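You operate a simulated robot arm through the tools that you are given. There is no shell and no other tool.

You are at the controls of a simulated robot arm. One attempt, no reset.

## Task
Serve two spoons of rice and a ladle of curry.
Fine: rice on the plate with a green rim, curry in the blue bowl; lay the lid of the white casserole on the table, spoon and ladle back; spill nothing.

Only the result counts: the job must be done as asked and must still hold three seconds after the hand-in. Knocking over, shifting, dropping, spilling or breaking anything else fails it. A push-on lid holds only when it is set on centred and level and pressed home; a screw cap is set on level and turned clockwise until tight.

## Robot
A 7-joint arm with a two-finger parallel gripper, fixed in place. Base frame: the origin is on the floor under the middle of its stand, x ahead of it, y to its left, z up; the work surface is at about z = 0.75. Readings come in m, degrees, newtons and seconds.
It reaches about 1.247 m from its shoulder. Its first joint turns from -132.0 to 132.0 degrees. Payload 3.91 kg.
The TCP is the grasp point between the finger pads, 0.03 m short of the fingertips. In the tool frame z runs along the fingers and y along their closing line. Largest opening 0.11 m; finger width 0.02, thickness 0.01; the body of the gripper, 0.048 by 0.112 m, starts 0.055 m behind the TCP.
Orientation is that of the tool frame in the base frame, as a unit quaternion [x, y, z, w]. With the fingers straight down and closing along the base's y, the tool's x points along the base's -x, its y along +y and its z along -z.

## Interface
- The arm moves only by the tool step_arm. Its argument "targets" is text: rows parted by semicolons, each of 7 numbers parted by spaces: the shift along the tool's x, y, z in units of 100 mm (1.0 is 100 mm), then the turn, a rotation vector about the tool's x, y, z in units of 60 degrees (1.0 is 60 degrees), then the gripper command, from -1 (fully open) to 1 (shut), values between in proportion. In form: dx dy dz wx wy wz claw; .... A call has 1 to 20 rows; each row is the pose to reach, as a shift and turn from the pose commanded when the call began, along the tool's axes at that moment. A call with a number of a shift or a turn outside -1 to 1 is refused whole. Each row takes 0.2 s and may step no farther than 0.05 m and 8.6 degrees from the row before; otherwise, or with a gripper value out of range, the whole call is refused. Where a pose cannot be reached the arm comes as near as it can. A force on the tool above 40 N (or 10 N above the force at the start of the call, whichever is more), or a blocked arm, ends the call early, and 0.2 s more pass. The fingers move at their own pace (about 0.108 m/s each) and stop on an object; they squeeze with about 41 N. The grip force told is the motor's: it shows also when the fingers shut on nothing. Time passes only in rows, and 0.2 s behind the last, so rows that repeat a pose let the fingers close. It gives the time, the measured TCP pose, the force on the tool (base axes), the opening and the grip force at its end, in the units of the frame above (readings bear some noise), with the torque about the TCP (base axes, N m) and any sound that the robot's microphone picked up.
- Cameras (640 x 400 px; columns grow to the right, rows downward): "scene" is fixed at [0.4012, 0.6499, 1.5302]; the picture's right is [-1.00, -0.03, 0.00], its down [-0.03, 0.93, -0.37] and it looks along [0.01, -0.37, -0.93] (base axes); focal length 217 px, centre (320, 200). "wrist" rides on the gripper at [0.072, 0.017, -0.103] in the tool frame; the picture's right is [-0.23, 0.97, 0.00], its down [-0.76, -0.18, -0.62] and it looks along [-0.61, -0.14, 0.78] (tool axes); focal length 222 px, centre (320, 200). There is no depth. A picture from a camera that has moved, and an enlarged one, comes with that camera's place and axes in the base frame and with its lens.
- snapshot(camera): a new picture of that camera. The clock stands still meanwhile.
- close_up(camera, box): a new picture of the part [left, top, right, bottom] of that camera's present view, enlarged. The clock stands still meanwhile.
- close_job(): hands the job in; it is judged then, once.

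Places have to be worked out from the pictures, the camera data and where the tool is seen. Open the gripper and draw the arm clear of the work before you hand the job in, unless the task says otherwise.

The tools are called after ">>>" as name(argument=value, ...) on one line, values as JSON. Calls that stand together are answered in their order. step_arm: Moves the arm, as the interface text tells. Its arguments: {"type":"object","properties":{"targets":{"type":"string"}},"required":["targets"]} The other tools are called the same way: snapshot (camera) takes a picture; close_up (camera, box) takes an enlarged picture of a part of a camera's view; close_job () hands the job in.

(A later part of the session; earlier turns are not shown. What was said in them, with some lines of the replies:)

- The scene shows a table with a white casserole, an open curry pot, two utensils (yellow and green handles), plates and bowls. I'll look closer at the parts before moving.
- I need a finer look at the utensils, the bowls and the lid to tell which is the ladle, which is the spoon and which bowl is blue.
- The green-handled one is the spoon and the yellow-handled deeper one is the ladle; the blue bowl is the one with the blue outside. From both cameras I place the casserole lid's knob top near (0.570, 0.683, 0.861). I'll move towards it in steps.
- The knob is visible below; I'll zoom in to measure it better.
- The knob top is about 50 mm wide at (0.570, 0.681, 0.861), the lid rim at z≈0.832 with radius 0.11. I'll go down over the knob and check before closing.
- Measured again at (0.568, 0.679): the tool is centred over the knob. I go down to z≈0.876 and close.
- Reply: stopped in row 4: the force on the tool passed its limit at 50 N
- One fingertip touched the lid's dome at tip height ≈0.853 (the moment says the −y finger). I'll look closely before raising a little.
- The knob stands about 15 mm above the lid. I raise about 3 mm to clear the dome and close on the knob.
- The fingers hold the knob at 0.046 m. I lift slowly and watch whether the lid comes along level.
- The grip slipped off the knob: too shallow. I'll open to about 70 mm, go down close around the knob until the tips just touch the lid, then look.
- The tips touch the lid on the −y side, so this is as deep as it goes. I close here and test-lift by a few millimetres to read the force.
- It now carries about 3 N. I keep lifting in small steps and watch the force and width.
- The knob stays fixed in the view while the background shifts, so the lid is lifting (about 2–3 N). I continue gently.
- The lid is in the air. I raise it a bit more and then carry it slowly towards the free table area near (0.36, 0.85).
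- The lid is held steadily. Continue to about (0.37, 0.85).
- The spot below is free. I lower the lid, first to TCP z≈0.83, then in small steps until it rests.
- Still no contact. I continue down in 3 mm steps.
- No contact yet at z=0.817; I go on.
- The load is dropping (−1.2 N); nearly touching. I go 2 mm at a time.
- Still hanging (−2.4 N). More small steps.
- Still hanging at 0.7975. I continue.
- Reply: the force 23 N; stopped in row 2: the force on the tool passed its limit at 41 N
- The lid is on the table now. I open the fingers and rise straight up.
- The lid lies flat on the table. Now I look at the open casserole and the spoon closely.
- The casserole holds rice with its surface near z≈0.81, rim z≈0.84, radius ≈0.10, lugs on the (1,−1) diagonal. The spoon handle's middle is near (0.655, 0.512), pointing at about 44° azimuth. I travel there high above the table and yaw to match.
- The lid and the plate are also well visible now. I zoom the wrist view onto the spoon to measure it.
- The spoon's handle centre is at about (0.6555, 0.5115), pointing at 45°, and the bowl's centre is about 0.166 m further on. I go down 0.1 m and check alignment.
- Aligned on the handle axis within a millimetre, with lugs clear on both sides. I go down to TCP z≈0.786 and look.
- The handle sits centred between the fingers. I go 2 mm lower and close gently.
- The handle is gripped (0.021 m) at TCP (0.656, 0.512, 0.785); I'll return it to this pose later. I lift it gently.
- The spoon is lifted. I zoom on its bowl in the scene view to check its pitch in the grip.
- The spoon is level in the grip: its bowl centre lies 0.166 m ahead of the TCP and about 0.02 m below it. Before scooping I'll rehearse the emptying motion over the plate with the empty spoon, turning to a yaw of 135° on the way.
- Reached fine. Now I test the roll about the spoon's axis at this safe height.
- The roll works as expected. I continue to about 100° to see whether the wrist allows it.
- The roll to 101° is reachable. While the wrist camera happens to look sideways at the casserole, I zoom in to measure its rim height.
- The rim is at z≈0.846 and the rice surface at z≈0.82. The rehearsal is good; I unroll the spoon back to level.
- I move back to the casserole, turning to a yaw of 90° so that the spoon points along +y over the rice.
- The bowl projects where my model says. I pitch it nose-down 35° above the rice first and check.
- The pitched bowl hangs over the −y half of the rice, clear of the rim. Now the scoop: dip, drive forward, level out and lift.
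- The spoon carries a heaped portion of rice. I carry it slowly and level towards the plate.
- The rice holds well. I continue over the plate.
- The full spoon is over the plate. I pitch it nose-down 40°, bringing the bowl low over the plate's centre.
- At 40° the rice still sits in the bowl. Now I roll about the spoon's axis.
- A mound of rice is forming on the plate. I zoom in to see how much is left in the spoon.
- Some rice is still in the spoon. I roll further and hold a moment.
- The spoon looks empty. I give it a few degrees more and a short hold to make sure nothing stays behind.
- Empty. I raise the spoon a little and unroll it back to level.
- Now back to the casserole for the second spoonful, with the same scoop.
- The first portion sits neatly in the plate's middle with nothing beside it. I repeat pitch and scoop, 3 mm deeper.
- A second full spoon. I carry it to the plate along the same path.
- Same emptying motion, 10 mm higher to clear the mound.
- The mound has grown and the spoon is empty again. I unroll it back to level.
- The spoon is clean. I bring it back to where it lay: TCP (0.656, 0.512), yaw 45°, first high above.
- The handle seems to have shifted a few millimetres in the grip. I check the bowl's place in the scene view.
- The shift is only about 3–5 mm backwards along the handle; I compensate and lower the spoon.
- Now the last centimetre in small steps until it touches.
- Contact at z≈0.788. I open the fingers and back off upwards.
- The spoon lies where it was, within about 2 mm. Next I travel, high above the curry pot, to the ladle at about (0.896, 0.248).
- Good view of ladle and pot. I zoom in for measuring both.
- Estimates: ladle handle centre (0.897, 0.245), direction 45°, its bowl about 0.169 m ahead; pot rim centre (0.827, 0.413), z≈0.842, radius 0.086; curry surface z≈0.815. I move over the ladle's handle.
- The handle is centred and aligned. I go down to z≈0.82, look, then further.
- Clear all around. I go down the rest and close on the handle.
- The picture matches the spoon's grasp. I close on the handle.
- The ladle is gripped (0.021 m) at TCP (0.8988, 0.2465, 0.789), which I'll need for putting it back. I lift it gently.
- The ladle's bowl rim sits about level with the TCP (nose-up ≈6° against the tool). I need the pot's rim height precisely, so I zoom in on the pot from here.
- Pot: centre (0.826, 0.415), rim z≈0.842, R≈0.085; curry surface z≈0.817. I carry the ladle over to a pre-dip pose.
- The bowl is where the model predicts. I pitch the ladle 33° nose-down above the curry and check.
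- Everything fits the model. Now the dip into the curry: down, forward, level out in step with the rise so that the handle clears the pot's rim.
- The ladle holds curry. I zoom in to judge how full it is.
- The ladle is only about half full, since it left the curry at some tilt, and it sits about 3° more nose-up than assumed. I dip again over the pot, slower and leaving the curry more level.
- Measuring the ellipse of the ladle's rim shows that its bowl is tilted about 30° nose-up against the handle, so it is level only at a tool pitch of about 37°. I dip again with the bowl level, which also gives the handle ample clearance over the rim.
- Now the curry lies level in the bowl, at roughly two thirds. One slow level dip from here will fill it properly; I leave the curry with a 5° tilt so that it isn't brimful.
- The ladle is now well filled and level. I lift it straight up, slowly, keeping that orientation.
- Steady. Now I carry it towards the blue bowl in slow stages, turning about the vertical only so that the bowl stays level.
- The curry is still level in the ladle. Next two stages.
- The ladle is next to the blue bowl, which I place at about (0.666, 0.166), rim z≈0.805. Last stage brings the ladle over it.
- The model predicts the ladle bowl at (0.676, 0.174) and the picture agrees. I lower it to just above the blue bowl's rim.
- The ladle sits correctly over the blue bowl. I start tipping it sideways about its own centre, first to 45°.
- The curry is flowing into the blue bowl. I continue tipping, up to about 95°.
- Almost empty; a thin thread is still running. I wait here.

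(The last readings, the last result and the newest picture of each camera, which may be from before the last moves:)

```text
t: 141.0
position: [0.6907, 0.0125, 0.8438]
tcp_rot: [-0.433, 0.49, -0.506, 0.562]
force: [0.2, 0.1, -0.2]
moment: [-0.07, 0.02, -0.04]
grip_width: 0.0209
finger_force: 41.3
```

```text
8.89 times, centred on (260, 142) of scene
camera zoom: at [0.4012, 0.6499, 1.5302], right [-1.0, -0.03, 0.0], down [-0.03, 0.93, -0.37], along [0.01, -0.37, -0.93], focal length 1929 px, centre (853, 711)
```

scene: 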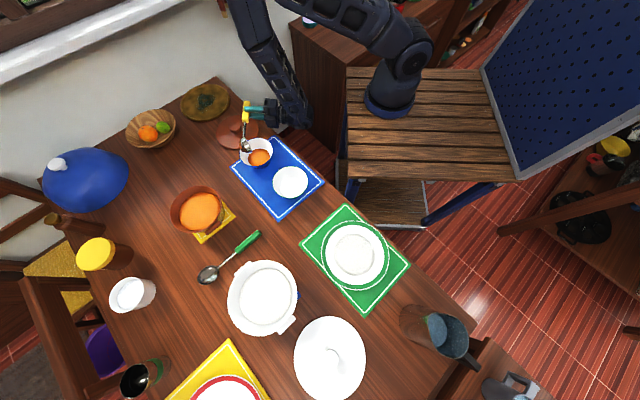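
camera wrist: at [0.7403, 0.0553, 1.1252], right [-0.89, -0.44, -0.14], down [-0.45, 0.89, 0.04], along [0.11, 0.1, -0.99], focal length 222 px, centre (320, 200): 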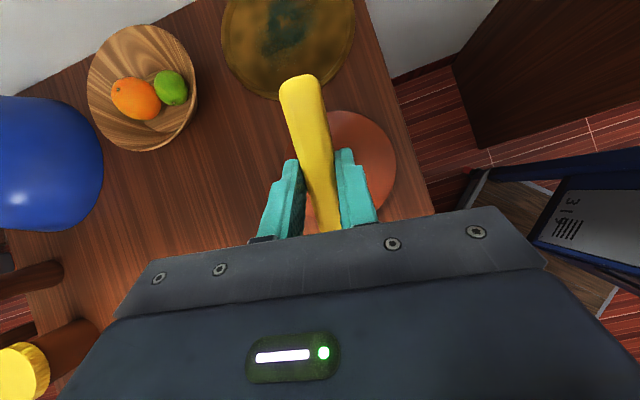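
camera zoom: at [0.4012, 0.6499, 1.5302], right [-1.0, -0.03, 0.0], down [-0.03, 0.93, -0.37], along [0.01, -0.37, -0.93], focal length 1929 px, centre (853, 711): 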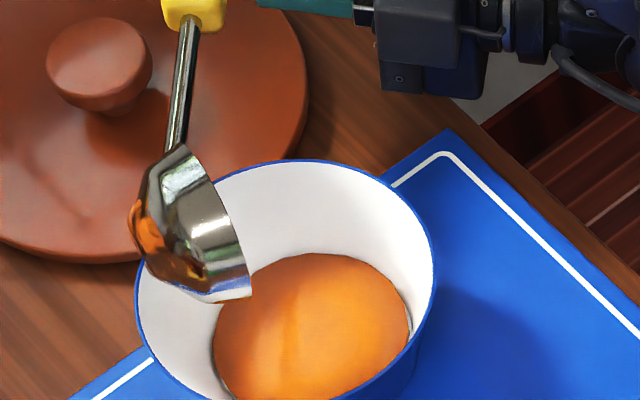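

The thread has stopped. I wait another second for last drops, then turn the ladle upright again over the bowl.

>>> step_arm(targets="0 0 0 0 0 0 1; 0 0 0 0 0 0 1; 0 0 0 0 0 0 1; 0 0 0 0 0 0 1; 0 0 0 0 0 0 1; -0.004 -0.106 0.005 -0.093 0 -0.07 1; -0.016 -0.21 0.021 -0.186 0 -0.14 1; -0.035 -0.311 0.046 -0.28 0 -0.211 1; -0.061 -0.408 0.081 -0.373 0 -0.281 1; -0.095 -0.498 0.125 -0.466 0 -0.351 1; -0.134 -0.581 0.178 -0.559 0 -0.421 1; -0.187 -0.666 0.248 -0.666 0 -0.502 1")

>>> step_arm(targets="-0.004 -0.106 0.005 -0.093 0 -0.07 1; -0.016 -0.21 0.021 -0.186 0 -0.14 1; -0.035 -0.311 0.046 -0.28 0 -0.211 1; -0.061 -0.408 0.081 -0.373 0 -0.281 1; -0.095 -0.498 0.125 -0.466 0 -0.351 1; -0.134 -0.581 0.178 -0.559 0 -0.421 1; -0.187 -0.666 0.248 -0.666 0 -0.502 1; -0.187 -0.666 0.248 -0.666 0 -0.502 1")

>>> close_up(camera="scene", box=[230, 120, 290, 165])

```text
t: 143.6
position: [0.7068, 0.0234, 0.9151]
tcp_rot: [0.709, -0.504, 0.435, -0.233]
force: [1.0, -0.4, -1.0]
moment: [-0.06, 0.01, -0.01]
grip_width: 0.0211
finger_force: 40.9
```

```text
t: 145.4
position: [0.7589, 0.0628, 0.9469]
tcp_rot: [0.849, -0.424, 0.284, 0.138]
force: [0.5, 0.6, -0.3]
moment: [-0.01, -0.02, -0.02]
grip_width: 0.0211
finger_force: 41.9
```

```text
8.89 times, centred on (260, 142) of scene
camera zoom: at [0.4012, 0.6499, 1.5302], right [-1.0, -0.03, 0.0], down [-0.03, 0.93, -0.37], along [0.01, -0.37, -0.93], focal length 1929 px, centre (853, 711)
```

zoom: 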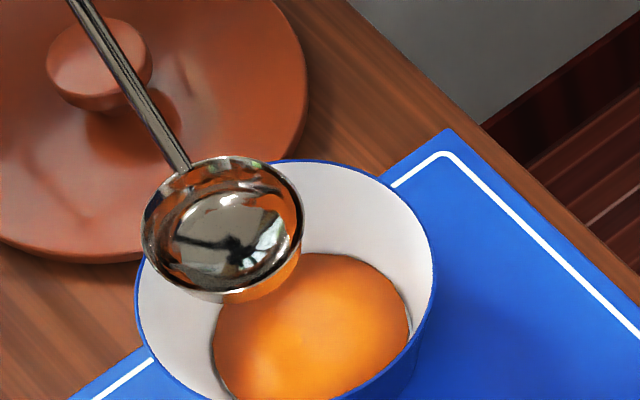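

The ladle is empty and clean, and the curry is in the blue bowl. I raise the ladle and bring it back to its place in stages.

>>> step_arm(targets="0.11 0 -0.146 0 0 0 1; 0.22 0 -0.292 0 0 0 1; 0.331 0 -0.439 0 0 0 1")

>>> step_arm(targets="-0.042 -0.168 -0.031 -0.068 0 0.091 1; -0.083 -0.335 -0.062 -0.137 0 0.182 1; -0.125 -0.503 -0.094 -0.205 0 0.273 1; -0.167 -0.67 -0.125 -0.274 0 0.3635 1")

>>> step_arm(targets="-0.103 -0.136 -0.078 -0.068 0 0.091 1; -0.206 -0.273 -0.155 -0.137 0 0.182 1; -0.309 -0.409 -0.233 -0.205 0 0.273 1; -0.412 -0.545 -0.31 -0.274 0 0.3635 1")

>>> step_arm(targets="-0.165 -0.079 -0.124 -0.068 0 0.091 1; -0.33 -0.157 -0.248 -0.137 0 0.182 1; -0.494 -0.236 -0.372 -0.205 0 0.273 1; -0.659 -0.314 -0.496 -0.274 0 0.3635 1")

>>> step_arm(targets="0 0 0 0 -0.12 0 1; 0 0 0 0 -0.24 0 1; 0 0 0 0 -0.36 0 1; 0 0 0 0 -0.508 0 1; 0 0 0 0 -0.508 0 1")

>>> close_up(camera="scene", box=[90, 120, 230, 220])

>>> snapshot(camera="wrist")

```text
t: 146.2
position: [0.76, 0.0646, 1.0007]
tcp_rot: [0.849, -0.423, 0.284, 0.138]
force: [0.0, -0.4, -0.5]
moment: [-0.02, 0.0, -0.02]
grip_width: 0.021
finger_force: 41.0
```

```text
t: 147.2
position: [0.7995, 0.1195, 1.0008]
tcp_rot: [0.725, -0.613, 0.242, 0.201]
force: [-0.6, -0.3, 0.6]
moment: [-0.04, -0.04, 0.01]
grip_width: 0.0209
finger_force: 40.7
```

```text
t: 148.2
position: [0.8441, 0.1809, 1.0029]
tcp_rot: [-0.56, 0.766, -0.186, -0.253]
force: [-0.4, -0.5, 0.0]
moment: [-0.01, 0.02, 0.0]
grip_width: 0.0209
finger_force: 40.6
```

```text
t: 149.2
position: [0.9003, 0.2505, 1.0035]
tcp_rot: [-0.364, 0.877, -0.119, -0.29]
force: [-0.4, 0.8, 0.7]
moment: [0.01, 0.01, 0.02]
grip_width: 0.0213
finger_force: 40.4
```

```text
refused: row 4 steps farther than a row can; nothing moved
```

```text
4.00 times, centred on (160, 170) of scene
camera zoom: at [0.4012, 0.6499, 1.5302], right [-1.0, -0.03, 0.0], down [-0.03, 0.93, -0.37], along [0.01, -0.37, -0.93], focal length 868 px, centre (960, 320)
```

zoom: 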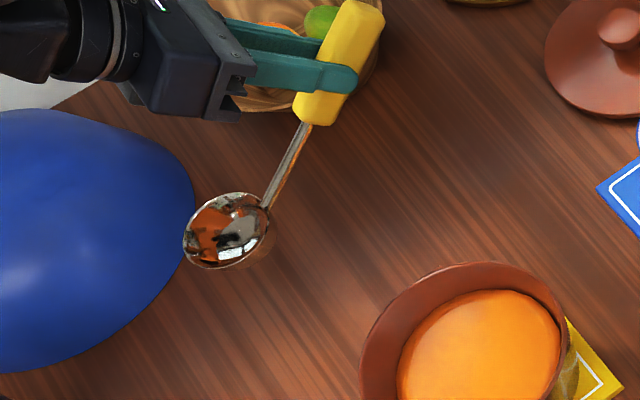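

```text
taken
camera wrist: at [0.8878, 0.2645, 1.1305], right [-0.56, 0.82, -0.13], down [0.82, 0.57, 0.05], along [0.11, -0.08, -0.99], focal length 222 px, centre (320, 200)
```

wrist: 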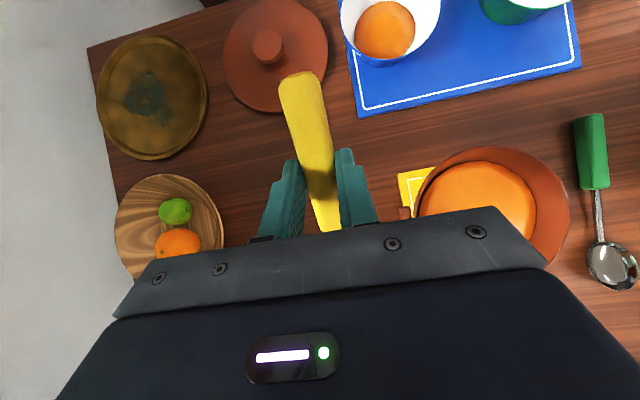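

The last call was refused because of one too large step; I repeat it with smaller steps.

>>> step_arm(targets="0 0 0 0 -0.1 0 1; 0 0 0 0 -0.2 0 1; 0 0 0 0 -0.3 0 1; 0 0 0 0 -0.4 0 1; 0 0 0 0 -0.508 0 1; 0 0 0 0 -0.508 0 1")

>>> close_up(camera="scene", box=[90, 120, 230, 220])

>>> snapshot(camera="wrist")

```text
t: 150.6
position: [0.8989, 0.2507, 1.0036]
tcp_rot: [-0.383, 0.922, -0.019, -0.049]
force: [0.5, 0.5, -0.7]
moment: [-0.03, 0.03, 0.01]
grip_width: 0.0209
finger_force: 40.6
```

```text
4.00 times, centred on (160, 170) of scene
camera zoom: at [0.4012, 0.6499, 1.5302], right [-1.0, -0.03, 0.0], down [-0.03, 0.93, -0.37], along [0.01, -0.37, -0.93], focal length 868 px, centre (960, 320)
```

zoom: 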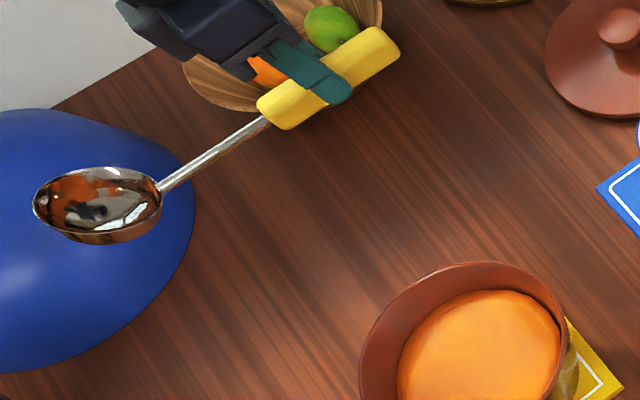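

```text
taken
camera wrist: at [0.8425, 0.2179, 1.1141], right [-0.53, 0.85, -0.02], down [0.71, 0.46, 0.54], along [0.47, 0.27, -0.84], focal length 222 px, centre (320, 200)
```

wrist: 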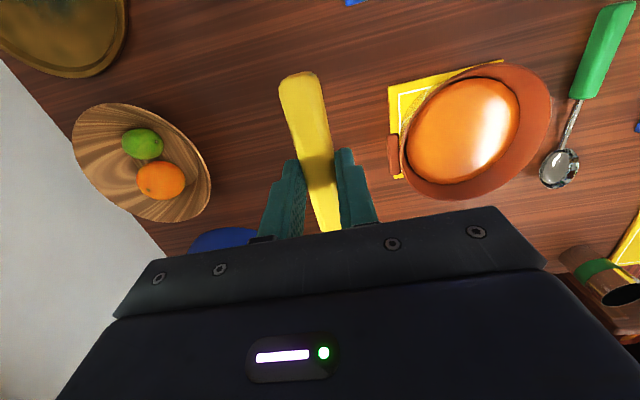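

The ladle's attitude matches how it lay before, and its bowl is above its old spot. I lower it.

>>> step_arm(targets="-0.028 -0.005 0.25 0 0 0 1; -0.057 -0.01 0.5 0 0 0 1; -0.085 -0.015 0.75 0 0 0 1; -0.113 -0.02 0.994 0 0 0 1")

>>> step_arm(targets="-0.028 0 0.25 0 0 0 1; -0.057 0 0.5 0 0 0 1; -0.085 0 0.75 0 0 0 1; -0.102 0 0.894 0 0 0 1")

>>> close_up(camera="scene", box=[120, 140, 230, 220])

```text
t: 151.6
position: [0.9008, 0.2492, 0.9027]
tcp_rot: [-0.383, 0.922, -0.021, -0.049]
force: [0.2, 0.6, -0.5]
moment: [-0.05, 0.0, 0.02]
grip_width: 0.0209
finger_force: 40.4
```

```text
t: 152.6
position: [0.9009, 0.251, 0.8137]
tcp_rot: [-0.383, 0.922, -0.02, -0.05]
force: [0.4, -0.1, -0.7]
moment: [-0.05, 0.01, 0.03]
grip_width: 0.0209
finger_force: 40.8
```

```text
5.00 times, centred on (175, 180) of scene
camera zoom: at [0.4012, 0.6499, 1.5302], right [-1.0, -0.03, 0.0], down [-0.03, 0.93, -0.37], along [0.01, -0.37, -0.93], focal length 1085 px, centre (1045, 300)
```

zoom: 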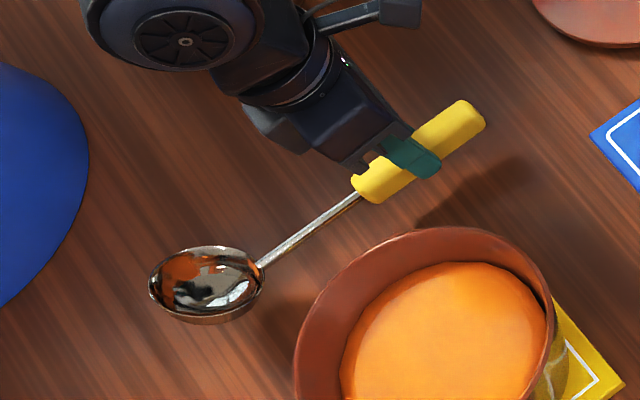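

About 25 mm to go. I continue in small steps until it touches.

>>> step_arm(targets="-0.006 0 0.05 0 0 0 1; -0.011 0 0.1 0 0 0 1; -0.017 0 0.15 0 0 0 1; -0.02 0 0.18 0 0 0 1")

>>> step_arm(targets="-0.002 0 0.02 0 0 0 1; -0.003 0 0.03 0 0 0 1")

```text
t: 153.6
position: [0.9023, 0.2488, 0.7944]
tcp_rot: [-0.384, 0.922, -0.02, -0.05]
force: [-0.3, 0.1, -0.1]
moment: [-0.03, 0.06, -0.02]
grip_width: 0.0209
finger_force: 41.0
```

```text
t: 154.2
position: [0.9018, 0.2488, 0.7916]
tcp_rot: [-0.383, 0.922, -0.021, -0.049]
force: [-0.6, -0.6, 6.5]
moment: [0.89, -0.83, -0.01]
grip_width: 0.0208
finger_force: 41.0
```

The bowl touches first (the contact sits about 0.19 m ahead of the TCP). I tilt the tool slightly back and lower the handle end by about 3 mm so that it can rest as well.

>>> step_arm(targets="0 0 0.014 0 -0.008 0 1; 0 0 0.028 0 -0.017 0 1")

>>> close_up(camera="scene", box=[140, 150, 220, 215])

>>> snapshot(camera="wrist")

```text
t: 154.8
position: [0.9014, 0.2489, 0.7892]
tcp_rot: [-0.384, 0.922, -0.017, -0.041]
force: [0.4, -0.5, 6.2]
moment: [0.59, -0.59, -0.06]
grip_width: 0.0209
finger_force: 40.9
```

```text
6.15 times, centred on (180, 182) of scene
camera zoom: at [0.4012, 0.6499, 1.5302], right [-1.0, -0.03, 0.0], down [-0.03, 0.93, -0.37], along [0.01, -0.37, -0.93], focal length 1336 px, centre (1182, 308)
```

zoom: 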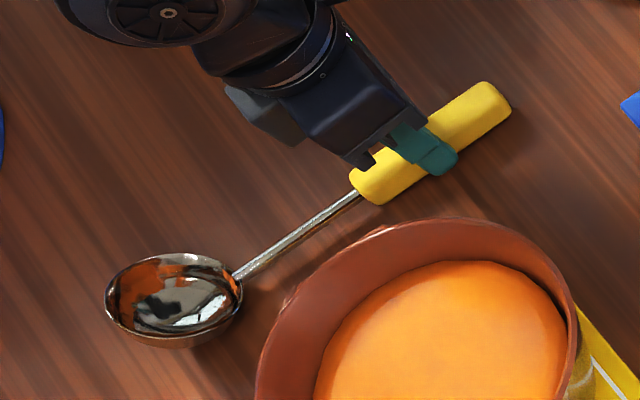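

```text
taken
camera wrist: at [0.8432, 0.2159, 0.8991], right [-0.53, 0.85, -0.02], down [0.7, 0.45, 0.55], along [0.48, 0.28, -0.83], focal length 222 px, centre (320, 200)
```

wrist: 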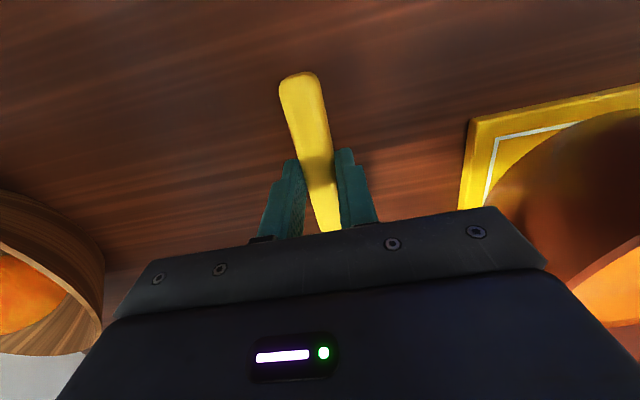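

The ladle lies where it was, within a pixel. I release it and rise along the tool.

>>> step_arm(targets="0 0 0.012 0 -0.008 0 1; 0 0 0.012 0 -0.008 0 0.7; 0 0 0.012 0 -0.008 0 0.4; 0 0 0.012 0 -0.008 0 0.1; 0 0 0.012 0 -0.008 0 -0.3; 0 0 0.012 0 -0.008 0 -0.3; 0 0 -0.1 0 -0.008 0 -0.3; 0 0 -0.3 0 -0.008 0 -0.3; 0 0 -0.6 0 -0.008 0 -0.3; 0 0 -1 0 -0.008 0 -0.3")

>>> snapshot(camera="wrist")

>>> close_up(camera="scene", box=[140, 150, 220, 215])

```text
t: 157.0
position: [0.9073, 0.2561, 0.889]
tcp_rot: [-0.384, 0.922, -0.016, -0.038]
force: [0.6, -0.3, -0.2]
moment: [-0.02, 0.0, -0.01]
grip_width: 0.0718
finger_force: 0.1
```

```text
taken
camera wrist: at [0.8492, 0.2218, 0.9987], right [-0.53, 0.85, -0.02], down [0.7, 0.45, 0.56], along [0.48, 0.28, -0.83], focal length 222 px, centre (320, 200)
```

wrist: 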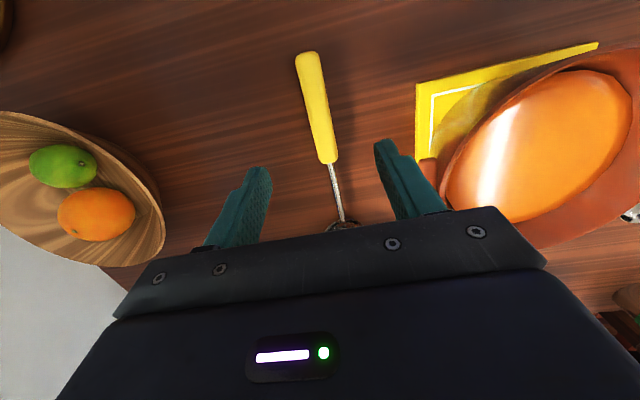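

```text
6.15 times, centred on (180, 182) of scene
camera zoom: at [0.4012, 0.6499, 1.5302], right [-1.0, -0.03, 0.0], down [-0.03, 0.93, -0.37], along [0.01, -0.37, -0.93], focal length 1336 px, centre (1182, 308)
```

zoom: 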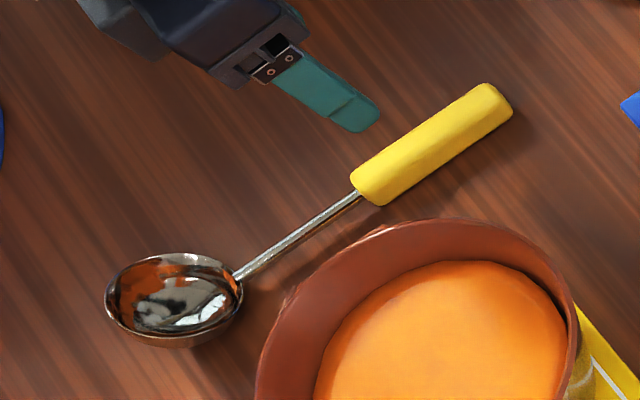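

Both tools are back. I raise the arm and draw it back towards the robot, clear of everything.

>>> step_arm(targets="0 0 -0.35 0 0 0 -0.3; 0 0 -0.7 0 0 0 -0.3; 0 0 -1 0 0 0 -0.3")

>>> step_arm(targets="0.3 0 -0.25 0 -0.078 0 -0.3; 0.65 0 -0.5 0 -0.078 0 -0.3; 1 0 -0.8 0 -0.078 0 -0.3")

>>> step_arm(targets="0.4 0 0 0 0 0 -0.3; 0.8 0 0 0 0 0 -0.3; 1 0 0 0 0 0 -0.3")

>>> step_arm(targets="0.4 0 0 0 0 0 -0.3; 0.8 0 0 0 0 0 -0.3; 1 0 0 0 0 0 -0.3")

>>> snapshot(camera="scene")

>>> snapshot(camera="wrist")

```text
t: 157.8
position: [0.9144, 0.262, 0.9897]
tcp_rot: [-0.383, 0.923, -0.015, -0.037]
force: [1.1, 0.2, -1.2]
moment: [0.02, 0.0, 0.02]
grip_width: 0.0714
finger_force: 0.0
```

```text
t: 158.6
position: [0.8481, 0.1946, 1.0758]
tcp_rot: [-0.384, 0.923, 0.0, -0.001]
force: [0.6, 0.0, -0.3]
moment: [-0.02, -0.02, 0.01]
grip_width: 0.0717
finger_force: 0.0
```

```text
t: 159.4
position: [0.7785, 0.1226, 1.0765]
tcp_rot: [-0.384, 0.924, 0.001, 0.0]
force: [0.4, -0.5, 0.3]
moment: [0.0, 0.02, 0.01]
grip_width: 0.0713
finger_force: 0.0
```

```text
t: 160.2
position: [0.7066, 0.0527, 1.076]
tcp_rot: [-0.384, 0.923, 0.001, -0.001]
force: [-0.2, 0.4, -0.8]
moment: [0.01, 0.01, -0.02]
grip_width: 0.0716
finger_force: 0.2
```

```text
taken
```

scene: 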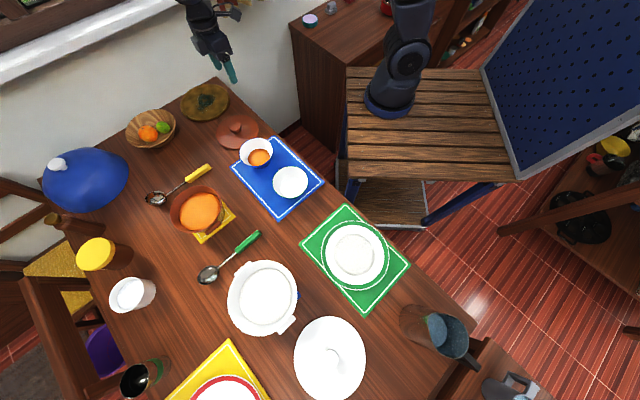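

```text
taken
camera wrist: at [0.6413, 0.0129, 1.18], right [-0.53, 0.85, 0.0], down [0.66, 0.41, 0.62], along [0.53, 0.33, -0.78], focal length 222 px, centre (320, 200)
```

wrist: 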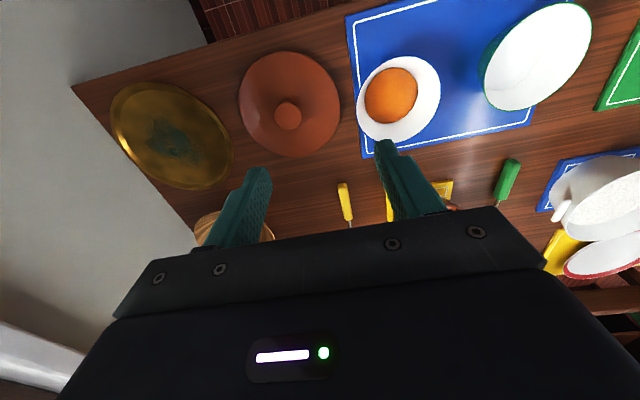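

The whole table is visible. I inspect it closely for spills, and check ladle, bowl, plate and lid.

>>> close_up(camera="scene", box=[140, 130, 300, 240])

>>> close_up(camera="scene", box=[190, 220, 420, 400])

>>> close_up(camera="scene", box=[140, 180, 180, 215])

>>> close_up(camera="wrist", box=[320, 20, 480, 160])

```text
3.64 times, centred on (220, 185) of scene
camera zoom: at [0.4012, 0.6499, 1.5302], right [-1.0, -0.03, 0.0], down [-0.03, 0.93, -0.37], along [0.01, -0.37, -0.93], focal length 789 px, centre (684, 254)
```

zoom: 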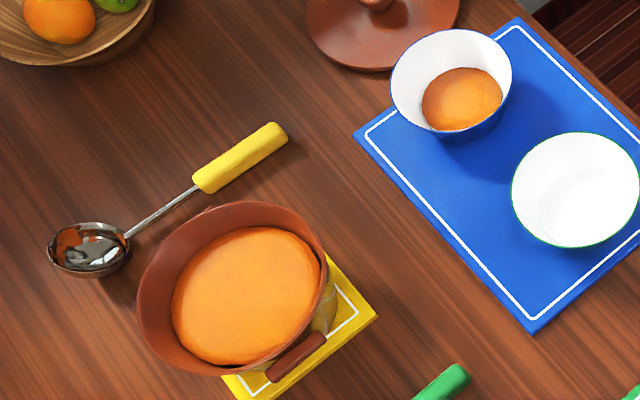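

```text
2.22 times, centred on (305, 310) of scene
camera zoom: at [0.4012, 0.6499, 1.5302], right [-1.0, -0.03, 0.0], down [-0.03, 0.93, -0.37], along [0.01, -0.37, -0.93], focal length 482 px, centre (353, -44)
```

zoom: 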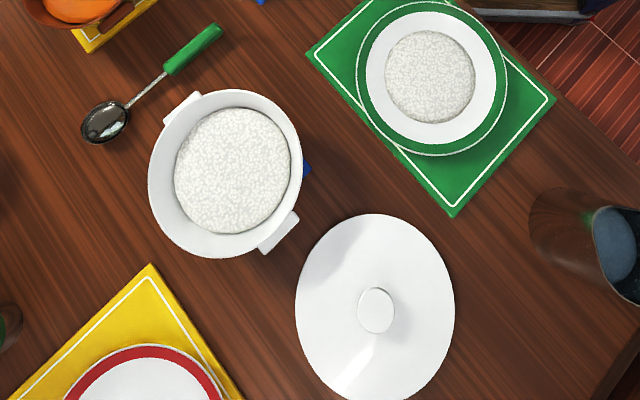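

```text
11.43 times, centred on (160, 198) of scene
camera zoom: at [0.4012, 0.6499, 1.5302], right [-1.0, -0.03, 0.0], down [-0.03, 0.93, -0.37], along [0.01, -0.37, -0.93], focal length 2481 px, centre (2149, 229)
```

zoom: 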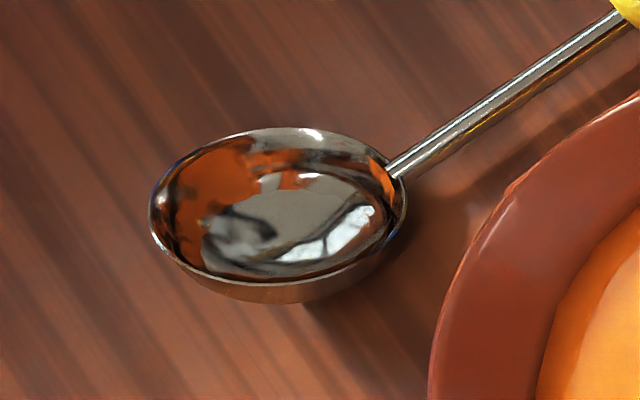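

```text
2.86 times, centred on (400, 90) of wrist
camera zoom: at [0.6413, 0.0129, 1.18], right [-0.53, 0.85, 0.0], down [0.66, 0.41, 0.62], along [0.53, 0.33, -0.78], focal length 635 px, centre (91, 514)
```

zoom: 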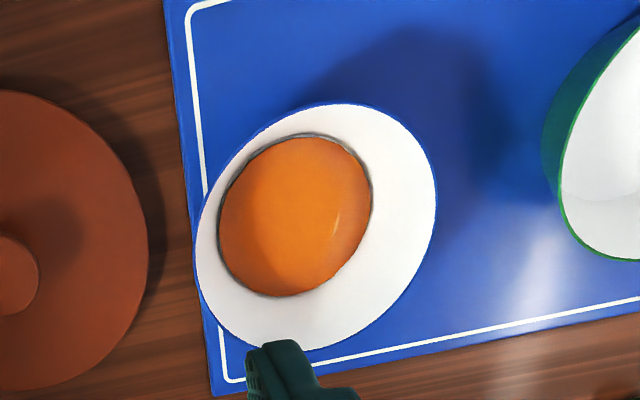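

No spills anywhere: the rice is centred on the green-rimmed plate, the curry is in the blue bowl, the lid lies on the table, and spoon and ladle are back. I retract the arm a bit further with the gripper fully open.

>>> step_arm(targets="0.4 0 -0.1 0 0 0 -0.6; 0.8 0 -0.2 0 0 0 -1; 1 0 -0.3 0 0 0 -1")

>>> step_arm(targets="0.4 0 -0.1 0 0 0 -1; 0.8 0 -0.2 0 0 0 -1; 1 0 -0.3 0 0 0 -1; 1 0 -0.3 0 0 0 -1; 1 0 -0.3 0 0 0 -1")

>>> snapshot(camera="scene")

```text
t: 161.0
position: [0.6361, -0.0182, 1.1062]
tcp_rot: [-0.383, 0.924, 0.001, -0.001]
force: [0.1, 0.3, 0.5]
moment: [0.01, 0.01, 0.03]
grip_width: 0.1101
finger_force: 0.1
```

```text
t: 162.2
position: [0.5651, -0.0883, 1.136]
tcp_rot: [-0.384, 0.923, 0.001, 0.0]
force: [-0.7, -0.3, 0.5]
moment: [0.04, -0.04, -0.01]
grip_width: 0.1101
finger_force: 0.1
```

```text
taken
```

scene: 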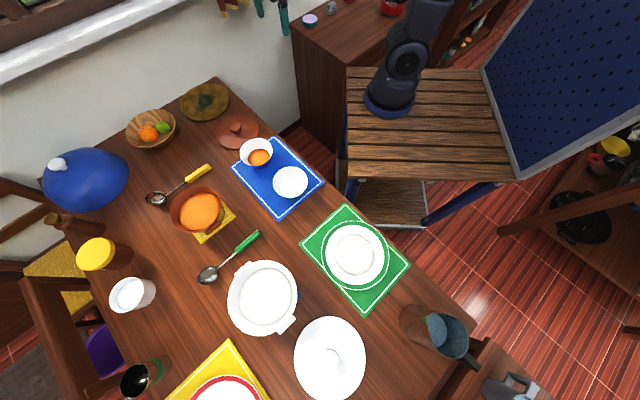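

The arm is clear of the table, the gripper is open, and everything is in place. I hand the job in.

>>> close_job()

```text
The job is handed in.
```

I served two spoons of rice onto the plate with the green rim and one ladle of curry into the blue bowl, and I've handed the job in.

- **Lid:** the casserole lid lies flat on the free table area near the green mat.
- **Spoon and ladle:** both are back where they lay, to within a few millimetres in the pictures. The ladle's bowl still shows orange patches, which may be a thin film of curry or a reflection.
- **Spills:** I saw no rice or curry on the table in the last close-ups, and nothing else looked shifted.
- **Amounts:** both spoonfuls of rice were heaped. I dipped the ladle several times over the pot before it filled. It then held roughly 85–90%, judged from the pictures, and I emptied it once into the bowl.

My first grip on the lid knob slipped off as I lifted. The lid stayed on the casserole, and the second grip held. The arm is drawn back from the table with the gripper open.
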